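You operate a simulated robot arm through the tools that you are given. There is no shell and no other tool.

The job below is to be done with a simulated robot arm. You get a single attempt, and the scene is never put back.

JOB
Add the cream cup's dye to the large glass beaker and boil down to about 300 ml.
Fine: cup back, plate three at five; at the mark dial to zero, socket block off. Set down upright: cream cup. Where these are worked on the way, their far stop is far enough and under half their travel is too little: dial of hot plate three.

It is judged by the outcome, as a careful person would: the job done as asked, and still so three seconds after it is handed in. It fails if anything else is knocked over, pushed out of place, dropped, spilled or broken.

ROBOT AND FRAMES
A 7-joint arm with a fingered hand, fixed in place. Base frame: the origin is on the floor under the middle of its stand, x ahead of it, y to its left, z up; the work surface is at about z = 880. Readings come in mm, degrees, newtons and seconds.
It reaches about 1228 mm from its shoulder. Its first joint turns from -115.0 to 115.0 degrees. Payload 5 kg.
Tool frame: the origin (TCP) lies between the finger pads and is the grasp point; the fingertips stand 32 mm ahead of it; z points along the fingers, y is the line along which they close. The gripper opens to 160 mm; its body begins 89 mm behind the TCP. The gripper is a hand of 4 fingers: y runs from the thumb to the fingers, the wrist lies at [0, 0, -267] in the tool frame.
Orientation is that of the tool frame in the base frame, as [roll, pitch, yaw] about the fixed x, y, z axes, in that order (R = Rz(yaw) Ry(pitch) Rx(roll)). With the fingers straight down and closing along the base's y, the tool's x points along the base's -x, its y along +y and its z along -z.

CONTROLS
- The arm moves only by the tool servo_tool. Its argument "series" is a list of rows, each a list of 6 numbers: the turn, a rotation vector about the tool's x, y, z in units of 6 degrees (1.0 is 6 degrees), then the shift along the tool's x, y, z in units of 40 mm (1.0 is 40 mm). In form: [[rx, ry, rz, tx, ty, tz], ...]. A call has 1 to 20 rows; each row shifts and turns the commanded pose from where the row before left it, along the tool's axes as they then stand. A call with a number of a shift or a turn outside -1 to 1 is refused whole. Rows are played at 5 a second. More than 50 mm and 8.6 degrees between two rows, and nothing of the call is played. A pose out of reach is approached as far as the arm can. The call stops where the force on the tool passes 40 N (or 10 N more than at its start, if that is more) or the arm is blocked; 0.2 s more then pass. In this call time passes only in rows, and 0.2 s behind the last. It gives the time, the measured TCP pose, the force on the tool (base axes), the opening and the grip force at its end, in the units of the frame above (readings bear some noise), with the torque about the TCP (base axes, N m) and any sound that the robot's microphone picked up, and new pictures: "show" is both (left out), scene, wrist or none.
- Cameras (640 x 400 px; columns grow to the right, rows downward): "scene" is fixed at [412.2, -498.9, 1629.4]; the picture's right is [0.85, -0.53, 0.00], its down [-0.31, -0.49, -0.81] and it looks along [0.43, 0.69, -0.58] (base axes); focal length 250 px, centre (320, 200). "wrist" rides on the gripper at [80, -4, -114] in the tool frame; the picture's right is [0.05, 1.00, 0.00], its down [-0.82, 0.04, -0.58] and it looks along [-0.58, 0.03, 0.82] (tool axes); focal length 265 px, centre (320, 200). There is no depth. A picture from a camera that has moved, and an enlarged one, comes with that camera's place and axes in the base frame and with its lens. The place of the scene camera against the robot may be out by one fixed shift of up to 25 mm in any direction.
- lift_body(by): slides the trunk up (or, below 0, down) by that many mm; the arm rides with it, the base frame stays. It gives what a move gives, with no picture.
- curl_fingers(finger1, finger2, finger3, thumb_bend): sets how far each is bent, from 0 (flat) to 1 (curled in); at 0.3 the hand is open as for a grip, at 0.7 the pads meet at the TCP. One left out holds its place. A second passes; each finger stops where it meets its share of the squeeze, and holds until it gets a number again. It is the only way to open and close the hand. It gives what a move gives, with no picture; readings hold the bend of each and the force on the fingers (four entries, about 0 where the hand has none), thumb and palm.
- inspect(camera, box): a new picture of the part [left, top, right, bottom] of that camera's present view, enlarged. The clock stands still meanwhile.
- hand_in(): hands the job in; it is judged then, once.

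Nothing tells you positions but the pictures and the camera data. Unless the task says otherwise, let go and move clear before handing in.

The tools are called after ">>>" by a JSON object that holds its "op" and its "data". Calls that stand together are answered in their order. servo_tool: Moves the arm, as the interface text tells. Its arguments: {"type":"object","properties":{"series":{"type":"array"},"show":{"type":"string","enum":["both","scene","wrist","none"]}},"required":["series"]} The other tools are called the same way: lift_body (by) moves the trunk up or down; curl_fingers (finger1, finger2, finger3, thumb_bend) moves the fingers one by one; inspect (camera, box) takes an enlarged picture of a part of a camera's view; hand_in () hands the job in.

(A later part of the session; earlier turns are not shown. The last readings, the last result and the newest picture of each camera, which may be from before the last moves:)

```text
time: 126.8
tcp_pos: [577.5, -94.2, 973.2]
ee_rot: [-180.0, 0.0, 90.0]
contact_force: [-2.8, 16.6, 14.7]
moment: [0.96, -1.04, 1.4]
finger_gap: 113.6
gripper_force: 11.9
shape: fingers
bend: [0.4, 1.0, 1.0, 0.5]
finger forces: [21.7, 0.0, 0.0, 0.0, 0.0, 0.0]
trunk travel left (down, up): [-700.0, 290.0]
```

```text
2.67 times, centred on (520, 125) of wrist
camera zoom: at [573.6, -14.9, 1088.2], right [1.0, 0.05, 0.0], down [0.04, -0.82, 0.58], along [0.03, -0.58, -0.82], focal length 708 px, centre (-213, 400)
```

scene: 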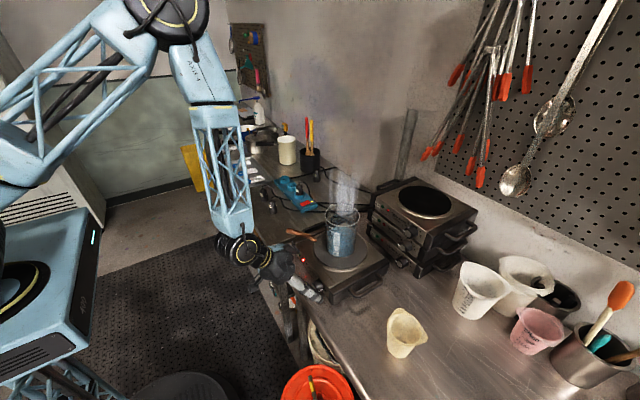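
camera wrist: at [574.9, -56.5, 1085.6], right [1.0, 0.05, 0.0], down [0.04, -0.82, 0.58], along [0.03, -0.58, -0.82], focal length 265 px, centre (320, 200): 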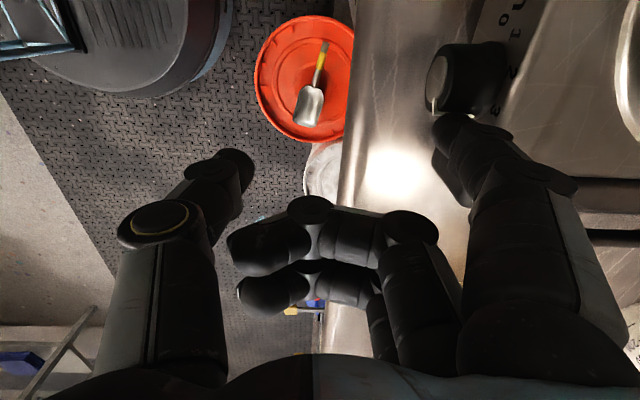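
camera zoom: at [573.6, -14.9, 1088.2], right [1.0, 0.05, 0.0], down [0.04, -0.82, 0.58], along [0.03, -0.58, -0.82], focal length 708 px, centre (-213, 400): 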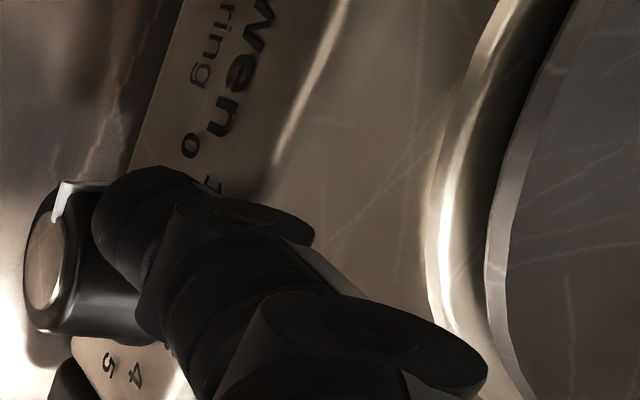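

The pointer looks back at the 0 side. I'll lift off and verify.

>>> {"op": "servo_tool", "data": {"series": [[0, 0, 0, 0.03, 0, -0.3], [0, 0, 0, 0, 0, -0.8], [0, 0, 0, 0, -0.8, -0.3], [0, 0, 0, 0, -0.9, 0]], "show": "scene"}}

>>> {"op": "inspect", "data": {"camera": "scene", "box": [295, 245, 365, 305]}}

>>> {"op": "inspect", "data": {"camera": "wrist", "box": [400, 0, 640, 150]}}

>>> {"op": "inspect", "data": {"camera": "scene", "box": [325, 220, 350, 260]}}

```text
time: 127.8
tcp_pos: [510.5, -95.5, 1029.1]
ee_rot: [180.0, -0.1, 90.0]
contact_force: [0.6, 0.0, -0.4]
moment: [-0.01, 0.0, 0.0]
finger_gap: 111.7
gripper_force: 0.0
shape: fingers
bend: [0.4, 1.0, 1.0, 0.5]
finger forces: [0.1, 0.0, 0.0, 0.0, 0.0, 0.0]
trunk travel left (down, up): [-700.0, 290.0]
```

scene: 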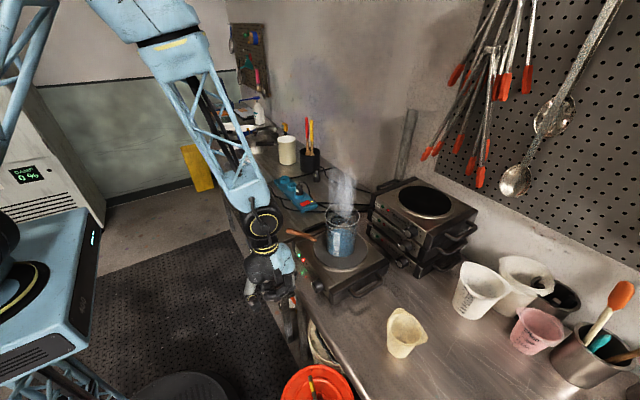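

```text
6.67 times, centred on (330, 275) of scene
camera zoom: at [412.2, -498.9, 1629.4], right [0.85, -0.53, 0.0], down [-0.31, -0.49, -0.81], along [0.43, 0.69, -0.58], focal length 1668 px, centre (253, -300)
```

zoom: 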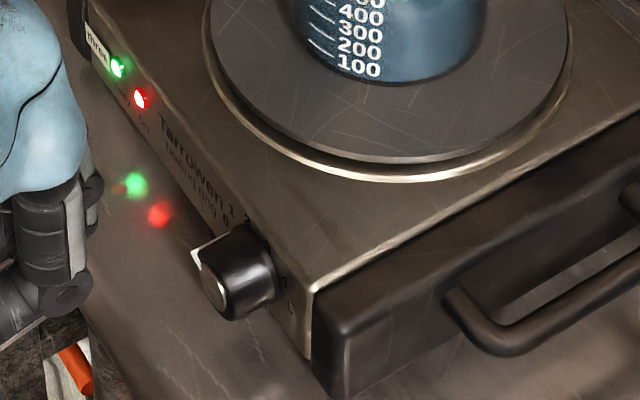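

```text
2.67 times, centred on (520, 75) of wrist
camera zoom: at [505.5, -17.1, 1143.2], right [1.0, 0.05, 0.0], down [0.04, -0.82, 0.58], along [0.03, -0.58, -0.82], focal length 708 px, centre (-213, 533)
```

zoom: 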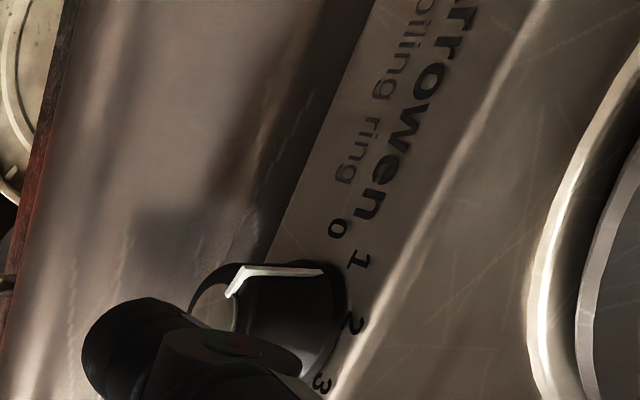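

```text
10.00 times, centred on (338, 240) of scene
camera zoom: at [412.2, -498.9, 1629.4], right [0.85, -0.53, 0.0], down [-0.31, -0.49, -0.81], along [0.43, 0.69, -0.58], focal length 2502 px, centre (145, -200)
```

zoom: 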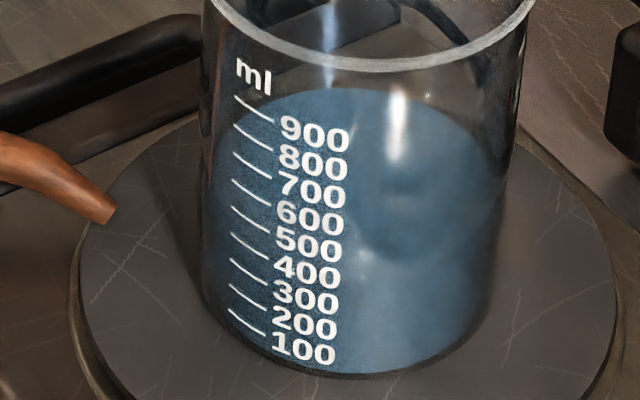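

The pointer stops slightly short of 0 (about 0.4, lights still on). I'll do one more short stroke to the left to reach the stop.

>>> {"op": "servo_tool", "data": {"series": [[0, 0, 0, -0.1375, 0.845, 0.4875], [0, 0, 0, -0.1375, 0.845, 0.4875], [0, 0, 0, 0, 0, 0.2], [0, 0, 0, 0, 0, 0.035]], "show": "none"}}

```text
time: 128.8
tcp_pos: [578.8, -107.0, 980.4]
ee_rot: [179.9, 0.1, 90.0]
contact_force: [-0.1, -0.7, 0.6]
moment: [0.08, -0.12, 0.0]
finger_gap: 111.7
gripper_force: 0.9
shape: fingers
bend: [0.4, 1.0, 1.0, 0.5]
finger forces: [1.2, 0.0, 0.0, 0.0, 0.0, 0.1]
trunk travel left (down, up): [-700.0, 290.0]
```

>>> {"op": "servo_tool", "data": {"series": [[0, 0, 0, 0, 0, 0.0325], [0, 0, 0, 0.0875, 0, 0.035], [0, 0, 0, 0.0875, 0, 0.0425], [0, 0, 0, 0.08, 0, 0.055], [0, 0, 0, 0.0525, 0, 0.0475]], "show": "none"}}

>>> {"op": "servo_tool", "data": {"series": [[0, 0, 0, 0.03, 0, -0.3], [0, 0, 0, 0, 0, -0.8], [0, 0, 0, 0, -0.8, -0.3], [0, 0, 0, 0, -0.9, 0]], "show": "scene"}}

>>> {"op": "inspect", "data": {"camera": "scene", "box": [295, 245, 365, 305]}}

>>> {"op": "inspect", "data": {"camera": "wrist", "box": [400, 0, 640, 150]}}

>>> {"op": "inspect", "data": {"camera": "scene", "box": [325, 220, 350, 260]}}

```text
time: 130.0
tcp_pos: [578.6, -92.8, 971.7]
ee_rot: [-179.9, 0.0, 90.0]
contact_force: [0.6, 5.3, 2.9]
moment: [0.23, -0.29, 0.32]
finger_gap: 114.6
gripper_force: 2.6
shape: fingers
bend: [0.39, 1.0, 1.0, 0.5]
finger forces: [5.1, 0.0, 0.0, 0.1, 0.0, 0.0]
trunk travel left (down, up): [-700.0, 290.0]
```

```text
time: 131.0
tcp_pos: [510.8, -92.4, 1030.2]
ee_rot: [179.9, -0.1, 89.9]
contact_force: [-0.7, 0.8, -0.2]
moment: [-0.01, -0.04, -0.03]
finger_gap: 111.9
gripper_force: 0.1
shape: fingers
bend: [0.4, 1.0, 1.0, 0.5]
finger forces: [0.0, 0.0, 0.0, 0.0, 0.0, 0.0]
trunk travel left (down, up): [-700.0, 290.0]
```

scene: 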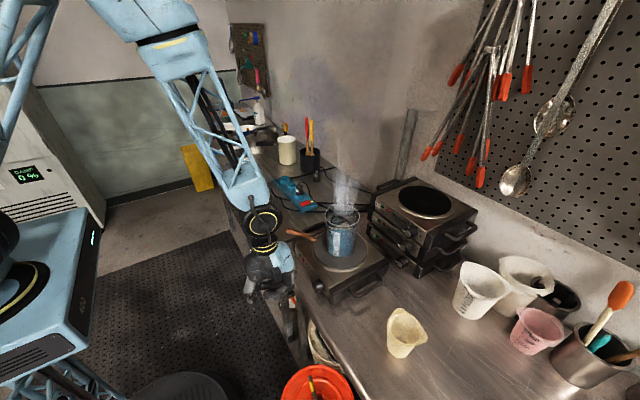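

```text
6.67 times, centred on (330, 275) of scene
camera zoom: at [412.2, -498.9, 1629.4], right [0.85, -0.53, 0.0], down [-0.31, -0.49, -0.81], along [0.43, 0.69, -0.58], focal length 1668 px, centre (253, -300)
```

zoom: 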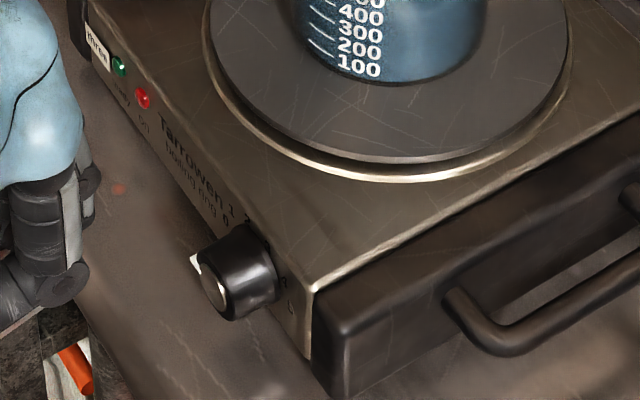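

```text
2.67 times, centred on (520, 75) of wrist
camera zoom: at [506.0, -13.3, 1144.4], right [1.0, 0.05, 0.0], down [0.04, -0.82, 0.58], along [0.03, -0.58, -0.82], focal length 708 px, centre (-213, 533)
```

zoom: 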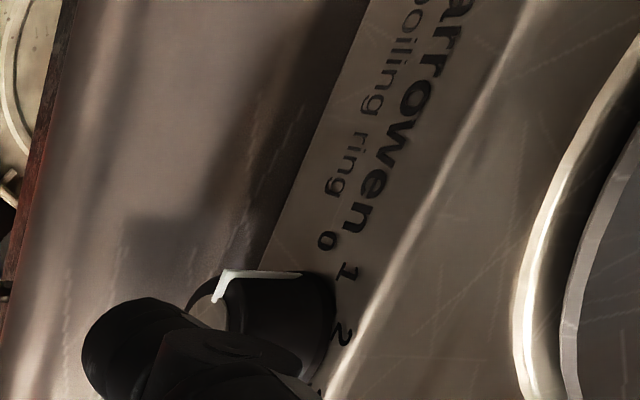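

```text
10.00 times, centred on (338, 240) of scene
camera zoom: at [412.2, -498.9, 1629.4], right [0.85, -0.53, 0.0], down [-0.31, -0.49, -0.81], along [0.43, 0.69, -0.58], focal length 2502 px, centre (145, -200)
```

zoom: 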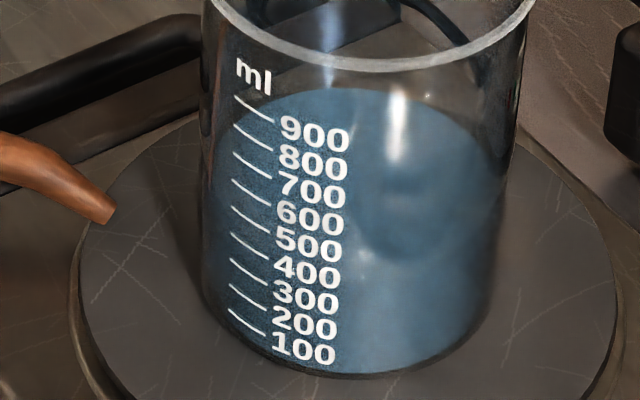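

Both lights are off: the dial is at 0. I'll check the level at eye height once more before dealing with the socket block.

>>> {"op": "servo_tool", "data": {"series": [[0, 0, -1, 0, 0, 0], [0, 0, -1, 0, 0, 0], [0, 0, -1, 0, 0, 0], [0, 0, -1, 0, 0, 0], [0, 0, -1, 0, 0, 0], [0, 0, -1, 0, 0, 0], [0, 0, -1, 0, 0, 0], [0, 0, -1, 0, 0, 0], [0, 0, -1, 0, 0, 0], [0, 0, -1, 0, 0, 0], [0, 0, -1, 0, 0, 0], [0, 0, -1, 0, 0, 0], [0, 0, -1, 0, 0, 0], [0, 0, -1, 0, 0, 0], [0, 0, -1, 0, 0, 0]], "show": "none"}}

>>> {"op": "curl_fingers", "data": {"finger1": 0.3, "finger2": 0.3, "finger3": 0.3, "thumb_bend": 0.3}}

>>> {"op": "servo_tool", "data": {"series": [[0, -1, 0, 0, 0, 0], [0, -1, 0, 0, 0, 0], [0, -1, 0, 0, 0, 0], [0, -1, 0, 0, 0, 0], [0, -1, 0, 0, 0, 0], [0, -1, 0, 0, 0, 0]], "show": "wrist"}}

```text
time: 134.2
tcp_pos: [510.5, -92.0, 1027.7]
ee_rot: [180.0, 0.0, -179.9]
contact_force: [-0.2, 0.3, -0.2]
moment: [0.04, 0.0, -0.01]
finger_gap: 111.6
gripper_force: 0.1
shape: fingers
bend: [0.4, 1.0, 1.0, 0.5]
finger forces: [0.1, 0.0, 0.0, 0.0, 0.0, 0.0]
trunk travel left (down, up): [-700.0, 290.0]
```

```text
time: 135.2
tcp_pos: [509.8, -92.5, 1028.7]
ee_rot: [179.9, 0.1, 180.0]
contact_force: [-0.7, -0.2, 0.2]
moment: [0.05, 0.0, 0.01]
finger_gap: 169.9
gripper_force: 0.0
shape: fingers
bend: [0.3, 0.3, 0.3, 0.3]
finger forces: [0.0, 0.0, 0.1, 0.0, 0.1, 0.0]
trunk travel left (down, up): [-700.0, 290.0]
```

```text
time: 136.6
tcp_pos: [543.4, -104.8, 1018.6]
ee_rot: [179.8, 36.0, 180.0]
contact_force: [0.4, -0.9, 0.1]
moment: [-0.01, 0.02, -0.01]
finger_gap: 170.0
gripper_force: 0.0
shape: fingers
bend: [0.3, 0.3, 0.3, 0.3]
finger forces: [0.0, 0.0, 0.0, 0.0, 0.0, 0.0]
out of reach, approached as far as the arm can: row 5, 6
trunk travel left (down, up): [-700.0, 290.0]
camera wrist: at [412.2, -108.8, 1064.2], right [-0.04, 1.0, -0.03], down [0.32, 0.04, 0.95], along [0.95, 0.03, -0.32], focal length 265 px, centre (320, 200)
```

wrist: 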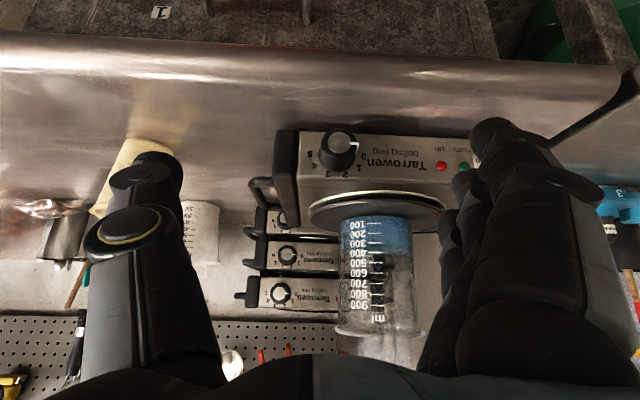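

>>> {"op": "servo_tool", "data": {"series": [[0, 0, 0, -0.01, 0.5, 0.553], [0, 0, 0, -0.01, 0.5, 0.553], [0, 0, 0, -0.01, 0.5, 0.553]], "show": "wrist"}}

>>> {"op": "inspect", "data": {"camera": "wrist", "box": [270, 200, 400, 320]}}

>>> {"op": "inspect", "data": {"camera": "wrist", "box": [220, 110, 480, 220]}}

```text
time: 137.4
tcp_pos: [584.2, -42.3, 964.9]
ee_rot: [-179.9, 36.0, 180.0]
contact_force: [-0.4, -0.9, -0.3]
moment: [-0.01, 0.0, -0.01]
finger_gap: 170.6
gripper_force: 0.1
shape: fingers
bend: [0.3, 0.3, 0.3, 0.3]
finger forces: [0.0, 0.0, 0.1, 0.0, 0.0, 0.0]
trunk travel left (down, up): [-700.0, 290.0]
camera wrist: at [452.8, -47.0, 1009.7], right [-0.04, 1.0, -0.03], down [0.32, 0.04, 0.95], along [0.95, 0.03, -0.32], focal length 265 px, centre (320, 200)
```

wrist: 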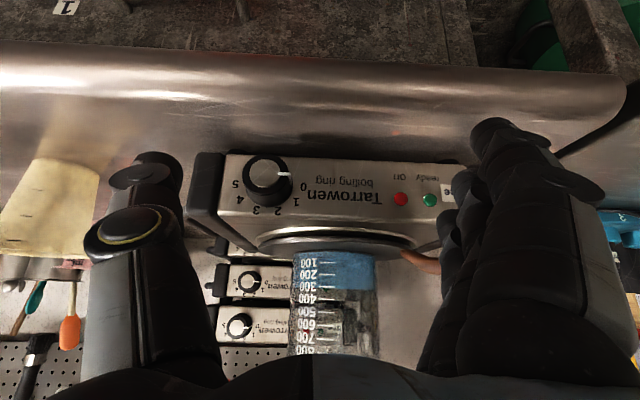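

```text
3.33 times, centred on (335, 260) of wrist
camera zoom: at [452.8, -47.0, 1009.7], right [-0.04, 1.0, -0.03], down [0.32, 0.04, 0.95], along [0.95, 0.03, -0.32], focal length 885 px, centre (270, 0)
```

zoom: 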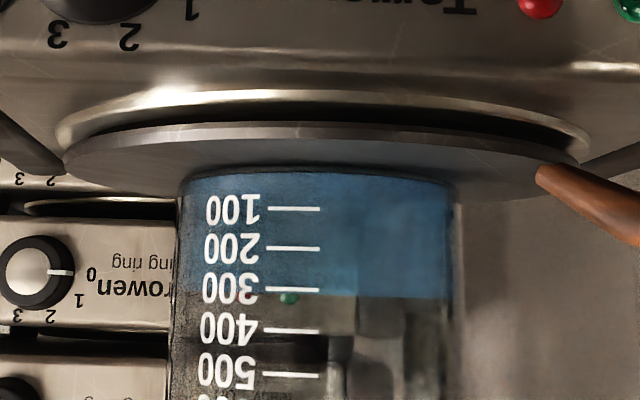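

```text
2.46 times, centred on (350, 165) of wrist
camera zoom: at [452.8, -47.0, 1009.7], right [-0.04, 1.0, -0.03], down [0.32, 0.04, 0.95], along [0.95, 0.03, -0.32], focal length 653 px, centre (246, 286)
```

zoom: 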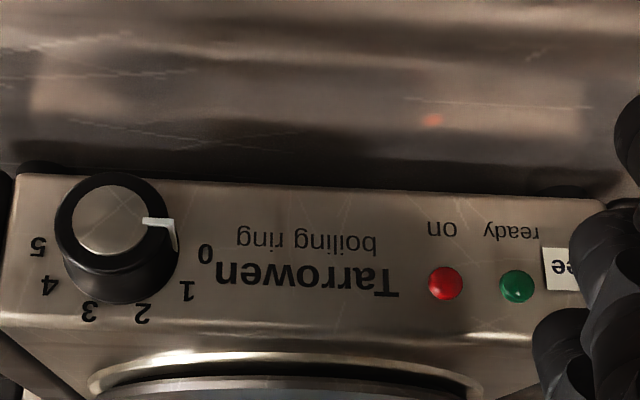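

The eye-level reading is about 320 ml. I'll see whether the residual heat is still lowering it.

>>> {"op": "servo_tool", "data": {"series": [[0, 0, 0, 0, 0, 0], [0, 0, 0, 0, 0, 0], [0, 0, 0, 0, 0, 0], [0, 0, 0, 0, 0, 0], [0, 0, 0, 0, 0, 0], [0, 0, 0, 0, 0, 0], [0, 0, 0, 0, 0, 0], [0, 0, 0, 0, 0, 0], [0, 0, 0, 0, 0, 0], [0, 0, 0, 0, 0, 0], [0, 0, 0, 0, 0, 0], [0, 0, 0, 0, 0, 0], [0, 0, 0, 0, 0, 0], [0, 0, 0, 0, 0, 0], [0, 0, 0, 0, 0, 0], [0, 0, 0, 0, 0, 0], [0, 0, 0, 0, 0, 0], [0, 0, 0, 0, 0, 0], [0, 0, 0, 0, 0, 0], [0, 0, 0, 0, 0, 0]], "show": "none"}}

>>> {"op": "inspect", "data": {"camera": "wrist", "box": [285, 240, 385, 320]}}

>>> {"op": "inspect", "data": {"camera": "scene", "box": [280, 130, 400, 290]}}

```text
time: 141.6
tcp_pos: [584.6, -43.7, 963.7]
ee_rot: [179.8, 36.0, 179.9]
contact_force: [-0.4, -0.6, -0.4]
moment: [0.02, -0.03, -0.01]
finger_gap: 170.4
gripper_force: 0.1
shape: fingers
bend: [0.3, 0.3, 0.3, 0.3]
finger forces: [0.1, 0.0, 0.0, 0.0, 0.0, 0.1]
trunk travel left (down, up): [-700.0, 290.0]
```

```text
5.00 times, centred on (335, 280) of wrist
camera zoom: at [452.3, -47.9, 1009.9], right [-0.04, 1.0, -0.03], down [0.32, 0.04, 0.95], along [0.95, 0.03, -0.32], focal length 1327 px, centre (245, -200)
```

zoom: 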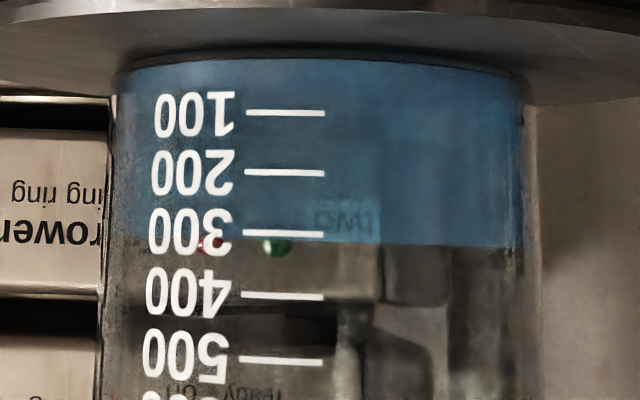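

```text
2.50 times, centred on (340, 210) of scene
camera zoom: at [412.2, -498.9, 1629.4], right [0.85, -0.53, 0.0], down [-0.31, -0.49, -0.81], along [0.43, 0.69, -0.58], focal length 626 px, centre (270, 175)
```

zoom: 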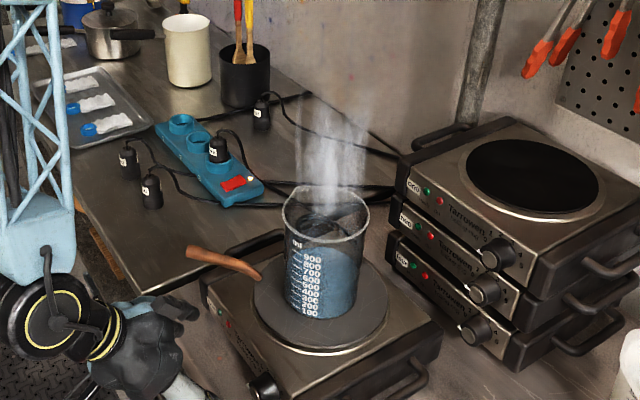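

Holding steady at about 320 ml. To get closer to 300 I'll heat a little longer; first a precise baseline of the scene view of the surface, then back to the stylus pose.

>>> {"op": "inspect", "data": {"camera": "scene", "box": [335, 222, 351, 232]}}

>>> {"op": "servo_tool", "data": {"series": [[0, 0, 0, -0.02, -0.35, -0.6], [0, 0, 0, -0.02, -0.35, -0.6], [0, 0, 0, -0.02, -0.35, -0.6], [0, 1, 0, 0, 0, 0], [0, 1, 0, 0, 0, 0], [0, 1, 0, 0, 0, 0], [0, 1, 0, 0, 0, 0], [0, 1, 0, 0, 0, 0], [0, 1, 0, 0, 0, 0]], "show": "none"}}

>>> {"op": "servo_tool", "data": {"series": [[0, 0, 1, 0, 0, 0], [0, 0, 1, 0, 0, 0], [0, 0, 1, 0, 0, 0], [0, 0, 1, 0, 0, 0], [0, 0, 1, 0, 0, 0], [0, 0, 1, 0, 0, 0], [0, 0, 1, 0, 0, 0], [0, 0, 1, 0, 0, 0], [0, 0, 1, 0, 0, 0], [0, 0, 1, 0, 0, 0], [0, 0, 1, 0, 0, 0], [0, 0, 1, 0, 0, 0], [0, 0, 1, 0, 0, 0], [0, 0, 1, 0, 0, 0], [0, 0, 1, 0, 0, 0]], "show": "none"}}

>>> {"op": "curl_fingers", "data": {"finger1": 0.4, "finger2": 1.0, "finger3": 1.0, "thumb_bend": 0.5}}

>>> {"op": "inspect", "data": {"camera": "wrist", "box": [380, 0, 640, 160]}}

```text
16.00 times, centred on (343, 227) of scene
camera zoom: at [412.2, -498.9, 1629.4], right [0.85, -0.53, 0.0], down [-0.31, -0.49, -0.81], along [0.43, 0.69, -0.58], focal length 4004 px, centre (-48, -232)
```

zoom: 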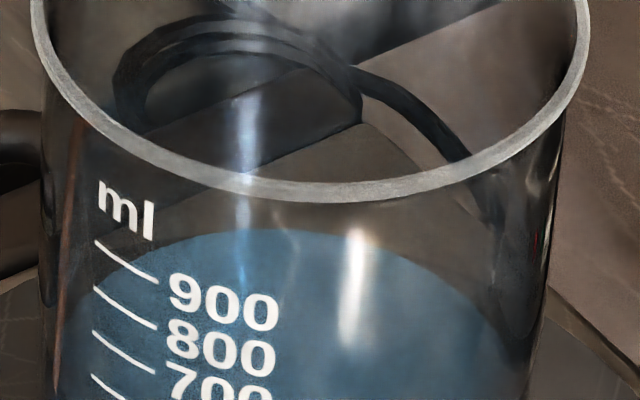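

```text
time: 143.6
tcp_pos: [551.0, -79.2, 1022.9]
ee_rot: [180.0, 0.1, -179.1]
contact_force: [-0.6, -5.6, 0.5]
moment: [0.56, -0.02, -0.03]
finger_gap: 170.6
gripper_force: 0.0
shape: fingers
bend: [0.3, 0.3, 0.3, 0.3]
finger forces: [0.0, 0.2, 0.1, 0.0, 0.0, 0.0]
out of reach, approached as far as the arm can: row 3
trunk travel left (down, up): [-700.0, 290.0]
```

```text
time: 146.8
tcp_pos: [548.2, -86.8, 1023.1]
ee_rot: [180.0, 0.0, 89.9]
contact_force: [0.9, -0.2, -0.2]
moment: [-0.01, 0.0, 0.01]
finger_gap: 170.5
gripper_force: 0.0
shape: fingers
bend: [0.3, 0.3, 0.3, 0.3]
finger forces: [0.0, 0.0, 0.0, 0.1, 0.0, 0.0]
trunk travel left (down, up): [-700.0, 290.0]
```

```text
time: 147.8
tcp_pos: [548.3, -85.5, 1023.8]
ee_rot: [-180.0, -0.1, 90.0]
contact_force: [-0.3, 0.5, 0.8]
moment: [-0.03, -0.01, 0.01]
finger_gap: 112.0
gripper_force: 0.1
shape: fingers
bend: [0.4, 1.0, 1.0, 0.5]
finger forces: [0.0, 0.1, 0.1, 0.1, 0.0, 0.0]
trunk travel left (down, up): [-700.0, 290.0]
```

```text
2.46 times, centred on (510, 80) of wrist
camera zoom: at [544.6, -7.1, 1137.8], right [1.0, 0.05, 0.0], down [0.04, -0.82, 0.58], along [0.03, -0.58, -0.82], focal length 653 px, centre (-148, 495)
```

zoom: 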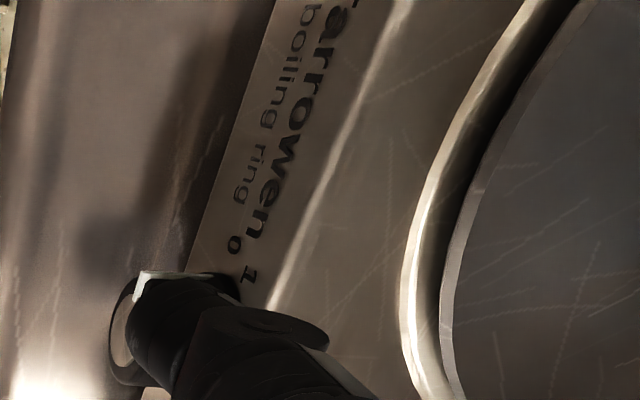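

Back above the dial. I'll lower onto the left shoulder again and turn the heat back up with the same strokes.

>>> {"op": "servo_tool", "data": {"series": [[0, 0, 0, -0.075, 0.3825, 0.481], [0, 0, 0, -0.075, 0.3825, 0.481], [0, 0, 0, 0, 0, 0.25], [0, 0, 0, 0, 0, 0.04]], "show": "none"}}

>>> {"op": "servo_tool", "data": {"series": [[0, 0, 0, 0, 0, 0.025]], "show": "wrist"}}

```text
time: 148.8
tcp_pos: [578.4, -92.8, 973.9]
ee_rot: [-180.0, -0.1, 90.0]
contact_force: [0.7, -0.1, 0.1]
moment: [0.01, 0.01, 0.01]
finger_gap: 111.7
gripper_force: 0.0
shape: fingers
bend: [0.4, 1.0, 1.0, 0.5]
finger forces: [0.0, 0.1, 0.0, 0.0, 0.0, 0.1]
trunk travel left (down, up): [-700.0, 290.0]
```

```text
time: 149.2
tcp_pos: [579.1, -91.7, 972.6]
ee_rot: [-180.0, -0.2, 90.0]
contact_force: [-0.3, 1.0, 0.9]
moment: [0.03, -0.04, 0.01]
finger_gap: 111.9
gripper_force: 0.3
shape: fingers
bend: [0.4, 1.0, 1.0, 0.5]
finger forces: [0.7, 0.0, 0.0, 0.1, 0.0, 0.1]
trunk travel left (down, up): [-700.0, 290.0]
camera wrist: at [575.4, -13.4, 1087.6], right [1.0, 0.05, 0.0], down [0.04, -0.82, 0.58], along [0.03, -0.58, -0.82], focal length 265 px, centre (320, 200)
```

wrist: 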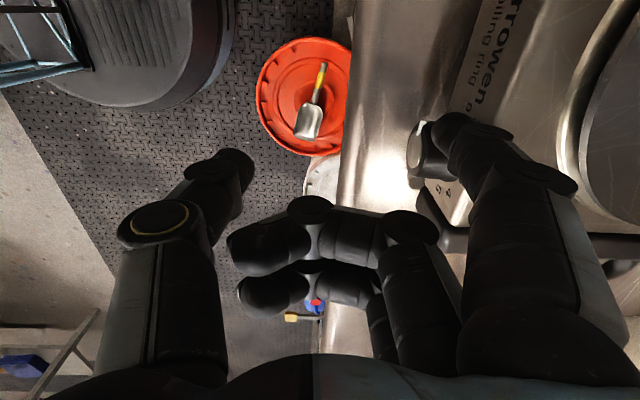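

>>> {"op": "servo_tool", "data": {"series": [[0, 0, 0, -0.0375, 0, 0.0325], [0, 0, 0, -0.07, 0, -0.0625], [0, 0, 0, -0.0775, 0, -0.0525], [0, 0, 0, -0.085, 0, -0.04], [0, 0, 0, -0.04, 0, -0.04], [0, 0, 0, -0.045, 0, -0.02], [0, 0, 0, 0, 0, -0.5], [0, 0, 0, 0.25, 0, 0], [0, 0, 0, 0.25, 0, 0], [0, 0, 0, 0, 0, 0.4], [0, 0, 0, 0, 0, 0.4], [0, 0, 0, -0.0725, 0, 0]], "show": "wrist"}}

>>> {"op": "inspect", "data": {"camera": "wrist", "box": [400, 60, 560, 190]}}

```text
time: 151.8
tcp_pos: [578.8, -88.5, 966.9]
ee_rot: [179.9, -0.2, 90.0]
contact_force: [0.3, 0.9, -0.9]
moment: [0.01, 0.05, 0.01]
finger_gap: 111.6
gripper_force: 0.5
shape: fingers
bend: [0.4, 1.0, 1.0, 0.5]
finger forces: [0.2, 0.0, 0.0, 0.1, 0.0, 0.0]
trunk travel left (down, up): [-700.0, 290.0]
camera wrist: at [575.3, -10.3, 1082.4], right [1.0, 0.05, 0.0], down [0.04, -0.82, 0.58], along [0.03, -0.58, -0.82], focal length 265 px, centre (320, 200)
```

wrist: 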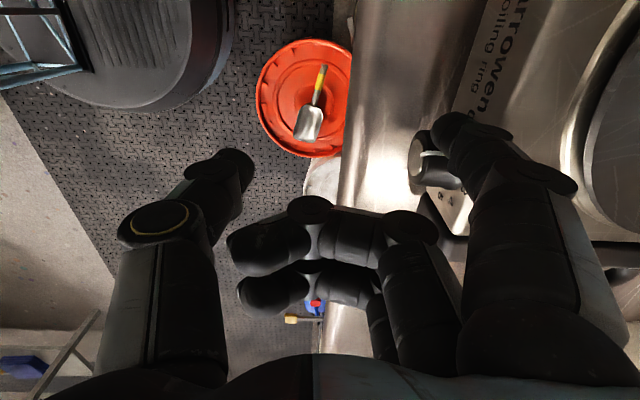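

```text
3.08 times, centred on (480, 125) of wrist
camera zoom: at [575.3, -10.3, 1082.4], right [1.0, 0.05, 0.0], down [0.04, -0.82, 0.58], along [0.03, -0.58, -0.82], focal length 817 px, centre (-172, 431)
```

zoom: 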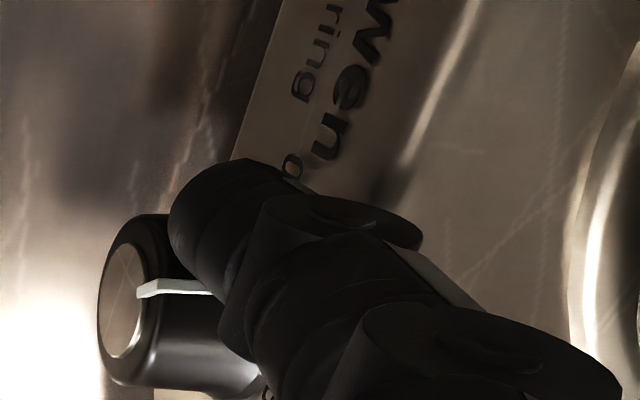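

>>> {"op": "servo_tool", "data": {"series": [[0, 0, 0, -0.0675, 0, 0], [0, 0, 0, -0.0625, 0, -0.0775], [0, 0, 0, -0.0725, 0, -0.0675], [0, 0, 0, -0.08, 0, -0.0575], [0, 0, 0, -0.09, 0, -0.045], [0, 0, 0, -0.0925, 0, -0.0325], [0, 0, 0, -0.0975, 0, -0.02], [0, 0, 0, -0.1, 0, -0.003], [0, 0, 0, -0.1, 0, 0.015]], "show": "wrist"}}

>>> {"op": "inspect", "data": {"camera": "wrist", "box": [400, 20, 560, 150]}}

>>> {"op": "inspect", "data": {"camera": "scene", "box": [335, 222, 351, 232]}}

```text
time: 153.8
tcp_pos: [578.9, -121.3, 980.1]
ee_rot: [180.0, 0.0, 89.9]
contact_force: [-1.3, -1.1, 9.1]
moment: [0.26, -0.65, -0.08]
finger_gap: 114.1
gripper_force: 4.1
shape: fingers
bend: [0.39, 1.0, 1.0, 0.5]
finger forces: [8.9, 0.0, 0.1, 0.0, 0.1, 0.0]
trunk travel left (down, up): [-700.0, 290.0]
camera wrist: at [574.9, -42.0, 1093.9], right [1.0, 0.05, 0.0], down [0.04, -0.82, 0.58], along [0.03, -0.58, -0.82], focal length 265 px, centre (320, 200)
```

wrist: 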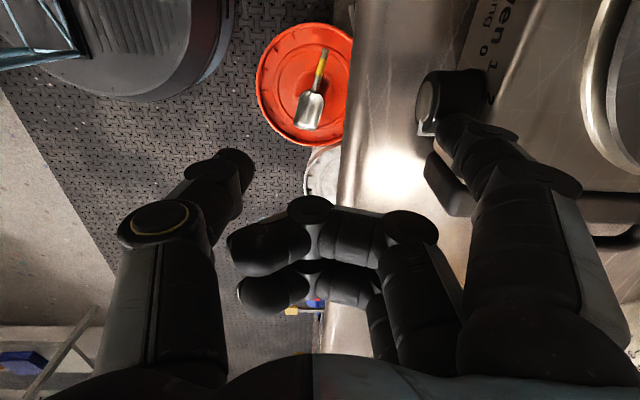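

```text
3.08 times, centred on (480, 85) of wrist
camera zoom: at [574.9, -42.0, 1093.9], right [1.0, 0.05, 0.0], down [0.04, -0.82, 0.58], along [0.03, -0.58, -0.82], focal length 817 px, centre (-172, 554)
```

zoom: 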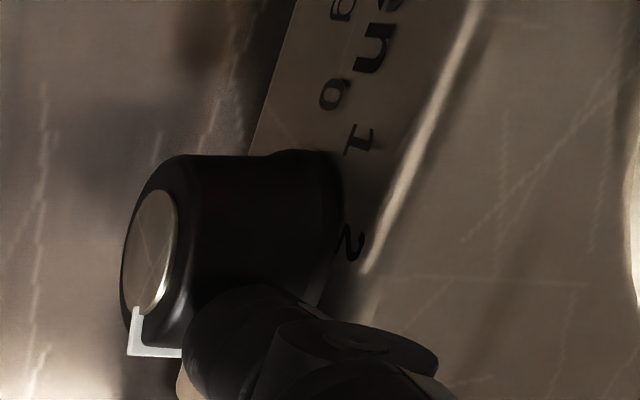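

```text
16.00 times, centred on (343, 227) of scene
camera zoom: at [412.2, -498.9, 1629.4], right [0.85, -0.53, 0.0], down [-0.31, -0.49, -0.81], along [0.43, 0.69, -0.58], focal length 4004 px, centre (-48, -232)
```

zoom: 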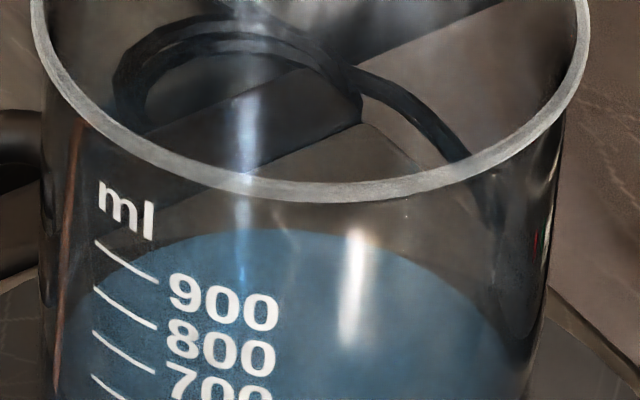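

The dial is back near 4.5 and the light is on. I'll hover near the knob's top right and watch the level.

>>> {"op": "servo_tool", "data": {"series": [[0, 0, 0, 0, 0, -0.125], [0, 0, 0, -0.155, 0, 0.06], [0, 0, 0, 0, 0, 0], [0, 0, 0, 0, 0, 0], [0, 0, 0, 0, 0, 0], [0, 0, 0, 0, 0, 0], [0, 0, 0, 0, 0, 0], [0, 0, 0, 0, 0, 0], [0, 0, 0, 0, 0, 0], [0, 0, 0, 0, 0, 0], [0, 0, 0, 0, 0, 0], [0, 0, 0, 0, 0, 0], [0, 0, 0, 0, 0, 0], [0, 0, 0, 0, 0, 0], [0, 0, 0, 0, 0, 0], [0, 0, 0, 0, 0, 0], [0, 0, 0, 0, 0, 0], [0, 0, 0, 0, 0, 0], [0, 0, 0, 0, 0, 0], [0, 0, 0, 0, 0, 0]], "show": "scene"}}

>>> {"op": "inspect", "data": {"camera": "scene", "box": [335, 222, 351, 232]}}

```text
time: 158.0
tcp_pos: [579.9, -126.1, 981.2]
ee_rot: [-180.0, -0.1, 90.0]
contact_force: [0.3, 0.6, -1.0]
moment: [-0.02, 0.01, 0.02]
finger_gap: 112.1
gripper_force: 0.1
shape: fingers
bend: [0.4, 1.0, 1.0, 0.5]
finger forces: [0.0, 0.0, 0.0, 0.1, 0.1, 0.1]
trunk travel left (down, up): [-700.0, 290.0]
```

scene: 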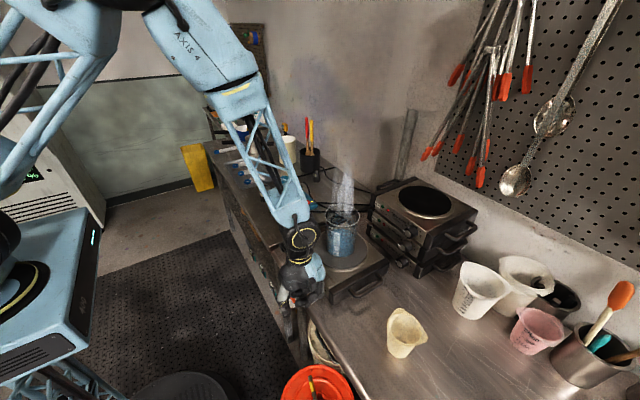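

```text
16.00 times, centred on (343, 227) of scene
camera zoom: at [412.2, -498.9, 1629.4], right [0.85, -0.53, 0.0], down [-0.31, -0.49, -0.81], along [0.43, 0.69, -0.58], focal length 4004 px, centre (-48, -232)
```

zoom: 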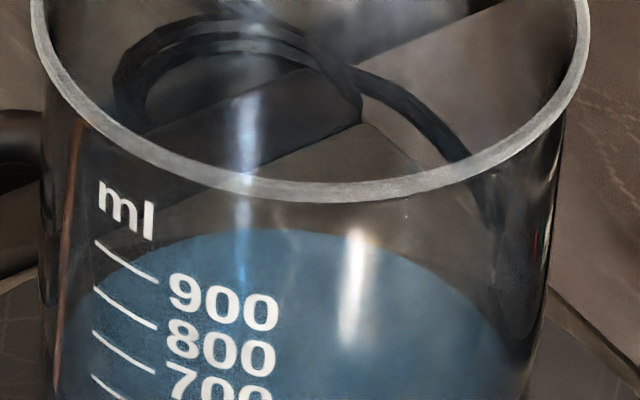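

>>> {"op": "servo_tool", "data": {"series": [[0, 0, 0, 0, 0, 0], [0, 0, 0, 0, 0, 0], [0, 0, 0, 0, 0, 0], [0, 0, 0, 0, 0, 0], [0, 0, 0, 0, 0, 0], [0, 0, 0, 0, 0, 0], [0, 0, 0, 0, 0, 0], [0, 0, 0, 0, 0, 0], [0, 0, 0, 0, 0, 0], [0, 0, 0, 0, 0, 0], [0, 0, 0, 0, 0, 0], [0, 0, 0, 0, 0, 0], [0, 0, 0, 0, 0, 0], [0, 0, 0, 0, 0, 0]], "show": "none"}}

>>> {"op": "inspect", "data": {"camera": "scene", "box": [335, 222, 351, 232]}}

>>> {"op": "inspect", "data": {"camera": "scene", "box": [295, 245, 365, 305]}}

```text
time: 161.0
tcp_pos: [579.5, -126.1, 982.5]
ee_rot: [-180.0, -0.1, 90.0]
contact_force: [-0.6, -1.0, 0.2]
moment: [-0.01, 0.01, 0.02]
finger_gap: 112.1
gripper_force: 0.1
shape: fingers
bend: [0.4, 1.0, 1.0, 0.5]
finger forces: [0.0, 0.1, 0.0, 0.1, 0.0, 0.0]
trunk travel left (down, up): [-700.0, 290.0]
```

```text
16.00 times, centred on (343, 227) of scene
camera zoom: at [412.2, -498.9, 1629.4], right [0.85, -0.53, 0.0], down [-0.31, -0.49, -0.81], along [0.43, 0.69, -0.58], focal length 4004 px, centre (-48, -232)
```

zoom: 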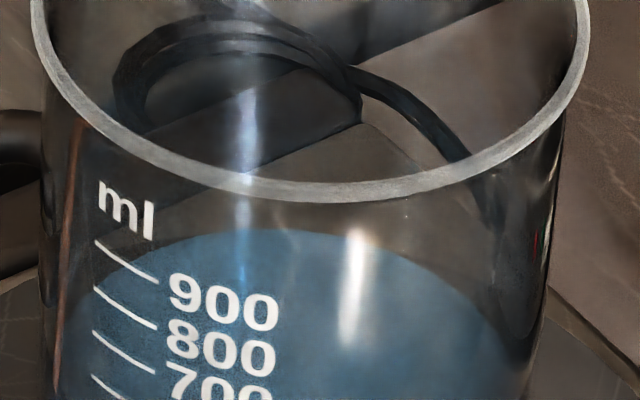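

```text
6.67 times, centred on (330, 275) of scene
camera zoom: at [412.2, -498.9, 1629.4], right [0.85, -0.53, 0.0], down [-0.31, -0.49, -0.81], along [0.43, 0.69, -0.58], focal length 1668 px, centre (253, -300)
```

zoom: 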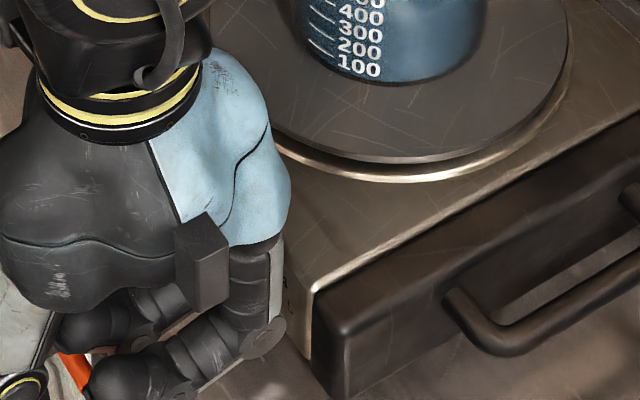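

>>> {"op": "servo_tool", "data": {"series": [[0, 0, 0, 0, 0, 0], [0, 0, 0, 0, 0, 0], [0, 0, 0, 0, 0, 0], [0, 0, 0, 0, 0, 0], [0, 0, 0, 0, 0, 0], [0, 0, 0, 0, 0, 0], [0, 0, 0, 0, 0, 0], [0, 0, 0, 0, 0, 0], [0, 0, 0, 0, 0, 0], [0, 0, 0, 0, 0, 0]], "show": "none"}}

>>> {"op": "inspect", "data": {"camera": "scene", "box": [335, 222, 351, 232]}}

```text
time: 163.2
tcp_pos: [578.8, -126.8, 982.3]
ee_rot: [179.9, -0.1, 90.0]
contact_force: [-0.3, 0.3, 0.3]
moment: [0.0, -0.02, 0.0]
finger_gap: 112.1
gripper_force: 0.0
shape: fingers
bend: [0.4, 1.0, 1.0, 0.5]
finger forces: [0.0, 0.0, 0.1, 0.0, 0.0, 0.0]
trunk travel left (down, up): [-700.0, 290.0]
```

```text
16.00 times, centred on (343, 227) of scene
camera zoom: at [412.2, -498.9, 1629.4], right [0.85, -0.53, 0.0], down [-0.31, -0.49, -0.81], along [0.43, 0.69, -0.58], focal length 4004 px, centre (-48, -232)
```

zoom: 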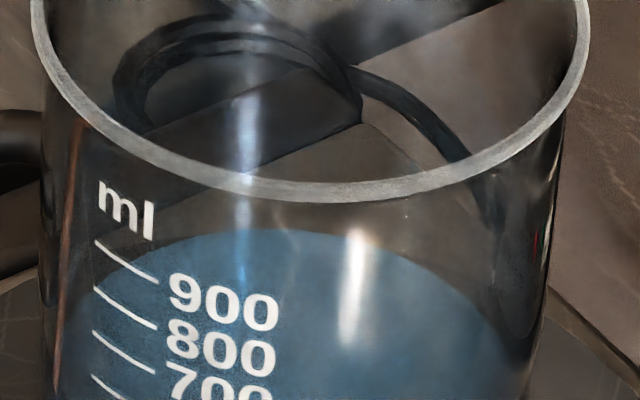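

>>> {"op": "servo_tool", "data": {"series": [[0, 0, 0, 0, 0, 0], [0, 0, 0, 0, 0, 0], [0, 0, 0, 0, 0, 0], [0, 0, 0, 0, 0, 0], [0, 0, 0, 0, 0, 0], [0, 0, 0, 0, 0, 0], [0, 0, 0, 0, 0, 0], [0, 0, 0, 0, 0, 0], [0, 0, 0, 0, 0, 0], [0, 0, 0, 0, 0, 0]], "show": "none"}}

>>> {"op": "inspect", "data": {"camera": "scene", "box": [335, 222, 351, 232]}}

>>> {"op": "inspect", "data": {"camera": "wrist", "box": [380, 0, 640, 160]}}

```text
time: 165.4
tcp_pos: [578.5, -126.9, 981.2]
ee_rot: [180.0, -0.1, 90.0]
contact_force: [0.4, 0.6, -1.2]
moment: [0.0, 0.0, 0.03]
finger_gap: 111.8
gripper_force: 0.0
shape: fingers
bend: [0.4, 1.0, 1.0, 0.5]
finger forces: [0.0, 0.0, 0.0, 0.1, 0.0, 0.0]
trunk travel left (down, up): [-700.0, 290.0]
```

```text
16.00 times, centred on (343, 227) of scene
camera zoom: at [412.2, -498.9, 1629.4], right [0.85, -0.53, 0.0], down [-0.31, -0.49, -0.81], along [0.43, 0.69, -0.58], focal length 4004 px, centre (-48, -232)
```

zoom: 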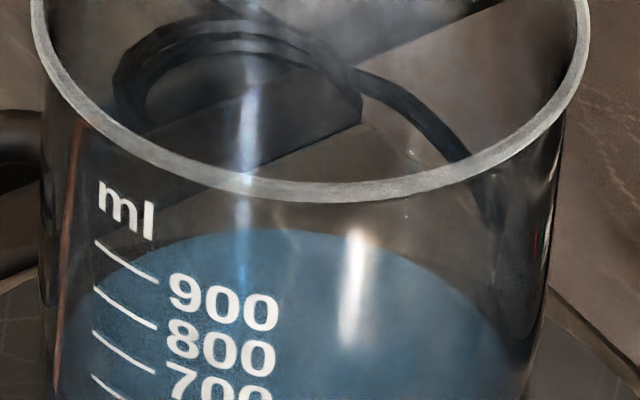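

```text
2.46 times, centred on (510, 80) of wrist
camera zoom: at [575.4, -46.8, 1096.5], right [1.0, 0.05, 0.0], down [0.04, -0.82, 0.58], along [0.03, -0.58, -0.82], focal length 653 px, centre (-148, 495)
```

zoom: 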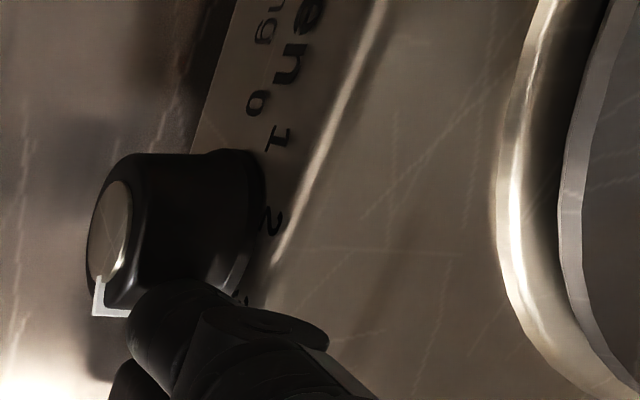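

>>> {"op": "servo_tool", "data": {"series": [[0, 0, 0, 0, 0, 0], [0, 0, 0, 0, 0, 0], [0, 0, 0, 0, 0, 0], [0, 0, 0, 0, 0, 0], [0, 0, 0, 0, 0, 0], [0, 0, 0, 0, 0, 0], [0, 0, 0, 0, 0, 0], [0, 0, 0, 0, 0, 0]], "show": "none"}}

>>> {"op": "inspect", "data": {"camera": "scene", "box": [335, 222, 351, 232]}}

```text
time: 167.2
tcp_pos: [578.3, -125.2, 982.1]
ee_rot: [-180.0, -0.1, 89.9]
contact_force: [0.2, -0.3, 0.9]
moment: [-0.02, 0.01, 0.01]
finger_gap: 111.8
gripper_force: 0.0
shape: fingers
bend: [0.4, 1.0, 1.0, 0.5]
finger forces: [0.1, 0.1, 0.0, 0.0, 0.1, 0.0]
trunk travel left (down, up): [-700.0, 290.0]
```

```text
16.00 times, centred on (343, 227) of scene
camera zoom: at [412.2, -498.9, 1629.4], right [0.85, -0.53, 0.0], down [-0.31, -0.49, -0.81], along [0.43, 0.69, -0.58], focal length 4004 px, centre (-48, -232)
```

zoom: 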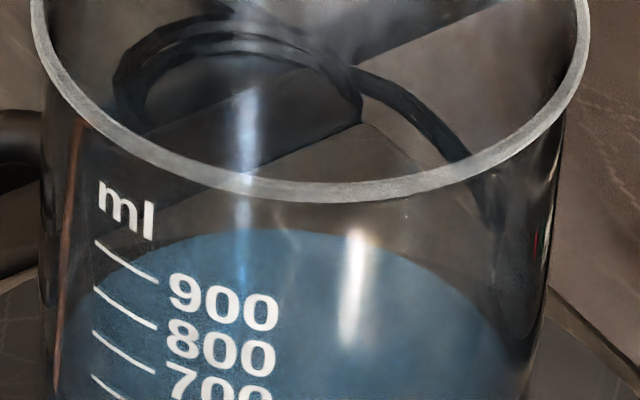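

>>> {"op": "servo_tool", "data": {"series": [[0, 0, 0, 0, 0, 0], [0, 0, 0, 0, 0, 0], [0, 0, 0, 0, 0, 0], [0, 0, 0, 0, 0, 0], [0, 0, 0, 0, 0, 0], [0, 0, 0, 0, 0, 0], [0, 0, 0, 0, 0, 0], [0, 0, 0, 0, 0, 0], [0, 0, 0, 0, 0, 0], [0, 0, 0, 0, 0, 0]], "show": "scene"}}

>>> {"op": "inspect", "data": {"camera": "scene", "box": [335, 222, 351, 232]}}

>>> {"op": "inspect", "data": {"camera": "scene", "box": [280, 170, 380, 290]}}

```text
time: 169.4
tcp_pos: [580.0, -126.2, 981.9]
ee_rot: [-180.0, -0.1, 89.9]
contact_force: [-0.8, -0.5, -0.2]
moment: [-0.01, -0.01, 0.0]
finger_gap: 111.9
gripper_force: 0.0
shape: fingers
bend: [0.4, 1.0, 1.0, 0.5]
finger forces: [0.1, 0.0, 0.1, 0.0, 0.0, 0.1]
trunk travel left (down, up): [-700.0, 290.0]
```

scene: 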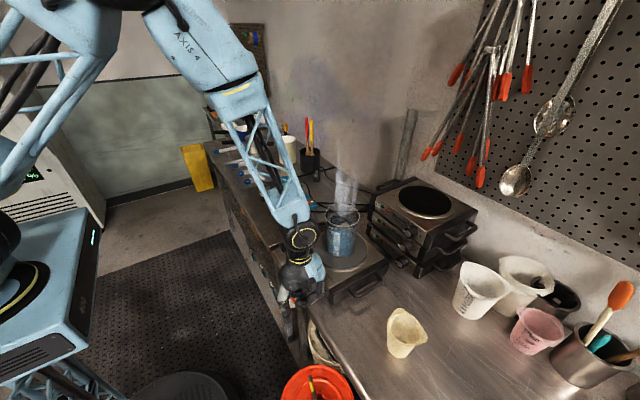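

```text
16.00 times, centred on (343, 227) of scene
camera zoom: at [412.2, -498.9, 1629.4], right [0.85, -0.53, 0.0], down [-0.31, -0.49, -0.81], along [0.43, 0.69, -0.58], focal length 4004 px, centre (-48, -232)
```

zoom: 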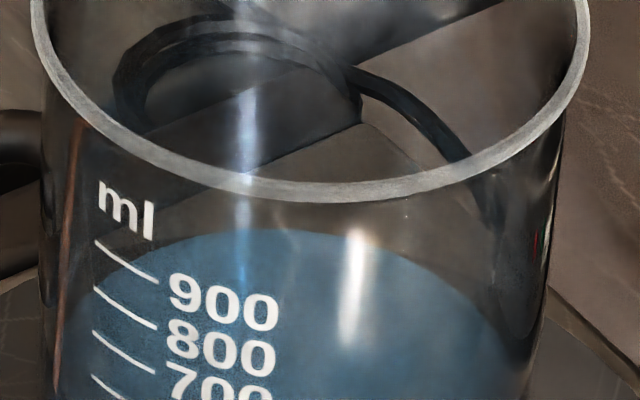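

```text
3.33 times, centred on (330, 230) of scene
camera zoom: at [412.2, -498.9, 1629.4], right [0.85, -0.53, 0.0], down [-0.31, -0.49, -0.81], along [0.43, 0.69, -0.58], focal length 834 px, centre (287, 100)
```

zoom: 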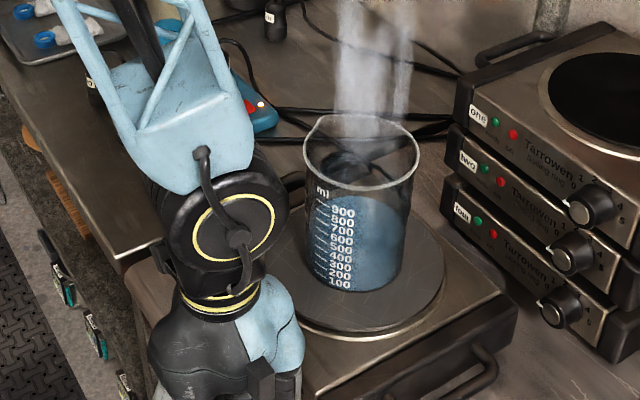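

>>> {"op": "servo_tool", "data": {"series": [[0, 0, 0, 0, 0, 0], [0, 0, 0, 0, 0, 0], [0, 0, 0, 0, 0, 0], [0, 0, 0, 0, 0, 0], [0, 0, 0, 0, 0, 0], [0, 0, 0, 0, 0, 0], [0, 0, 0, 0, 0, 0], [0, 0, 0, 0, 0, 0], [0, 0, 0, 0, 0, 0], [0, 0, 0, 0, 0, 0], [0, 0, 0, 0, 0, 0], [0, 0, 0, 0, 0, 0]], "show": "none"}}

>>> {"op": "inspect", "data": {"camera": "scene", "box": [335, 222, 351, 232]}}

```text
time: 172.0
tcp_pos: [579.0, -126.0, 981.7]
ee_rot: [180.0, -0.2, 90.0]
contact_force: [0.2, 0.2, -0.4]
moment: [-0.01, 0.01, 0.02]
finger_gap: 111.8
gripper_force: 0.2
shape: fingers
bend: [0.4, 1.0, 1.0, 0.5]
finger forces: [0.0, 0.1, 0.0, 0.0, 0.0, 0.0]
trunk travel left (down, up): [-700.0, 290.0]
```

```text
16.00 times, centred on (343, 227) of scene
camera zoom: at [412.2, -498.9, 1629.4], right [0.85, -0.53, 0.0], down [-0.31, -0.49, -0.81], along [0.43, 0.69, -0.58], focal length 4004 px, centre (-48, -232)
```

zoom: 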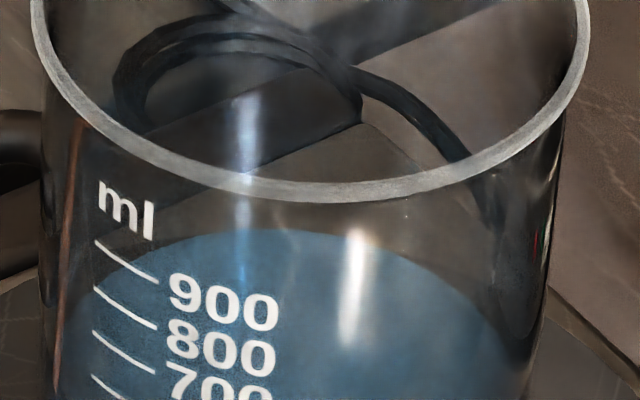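

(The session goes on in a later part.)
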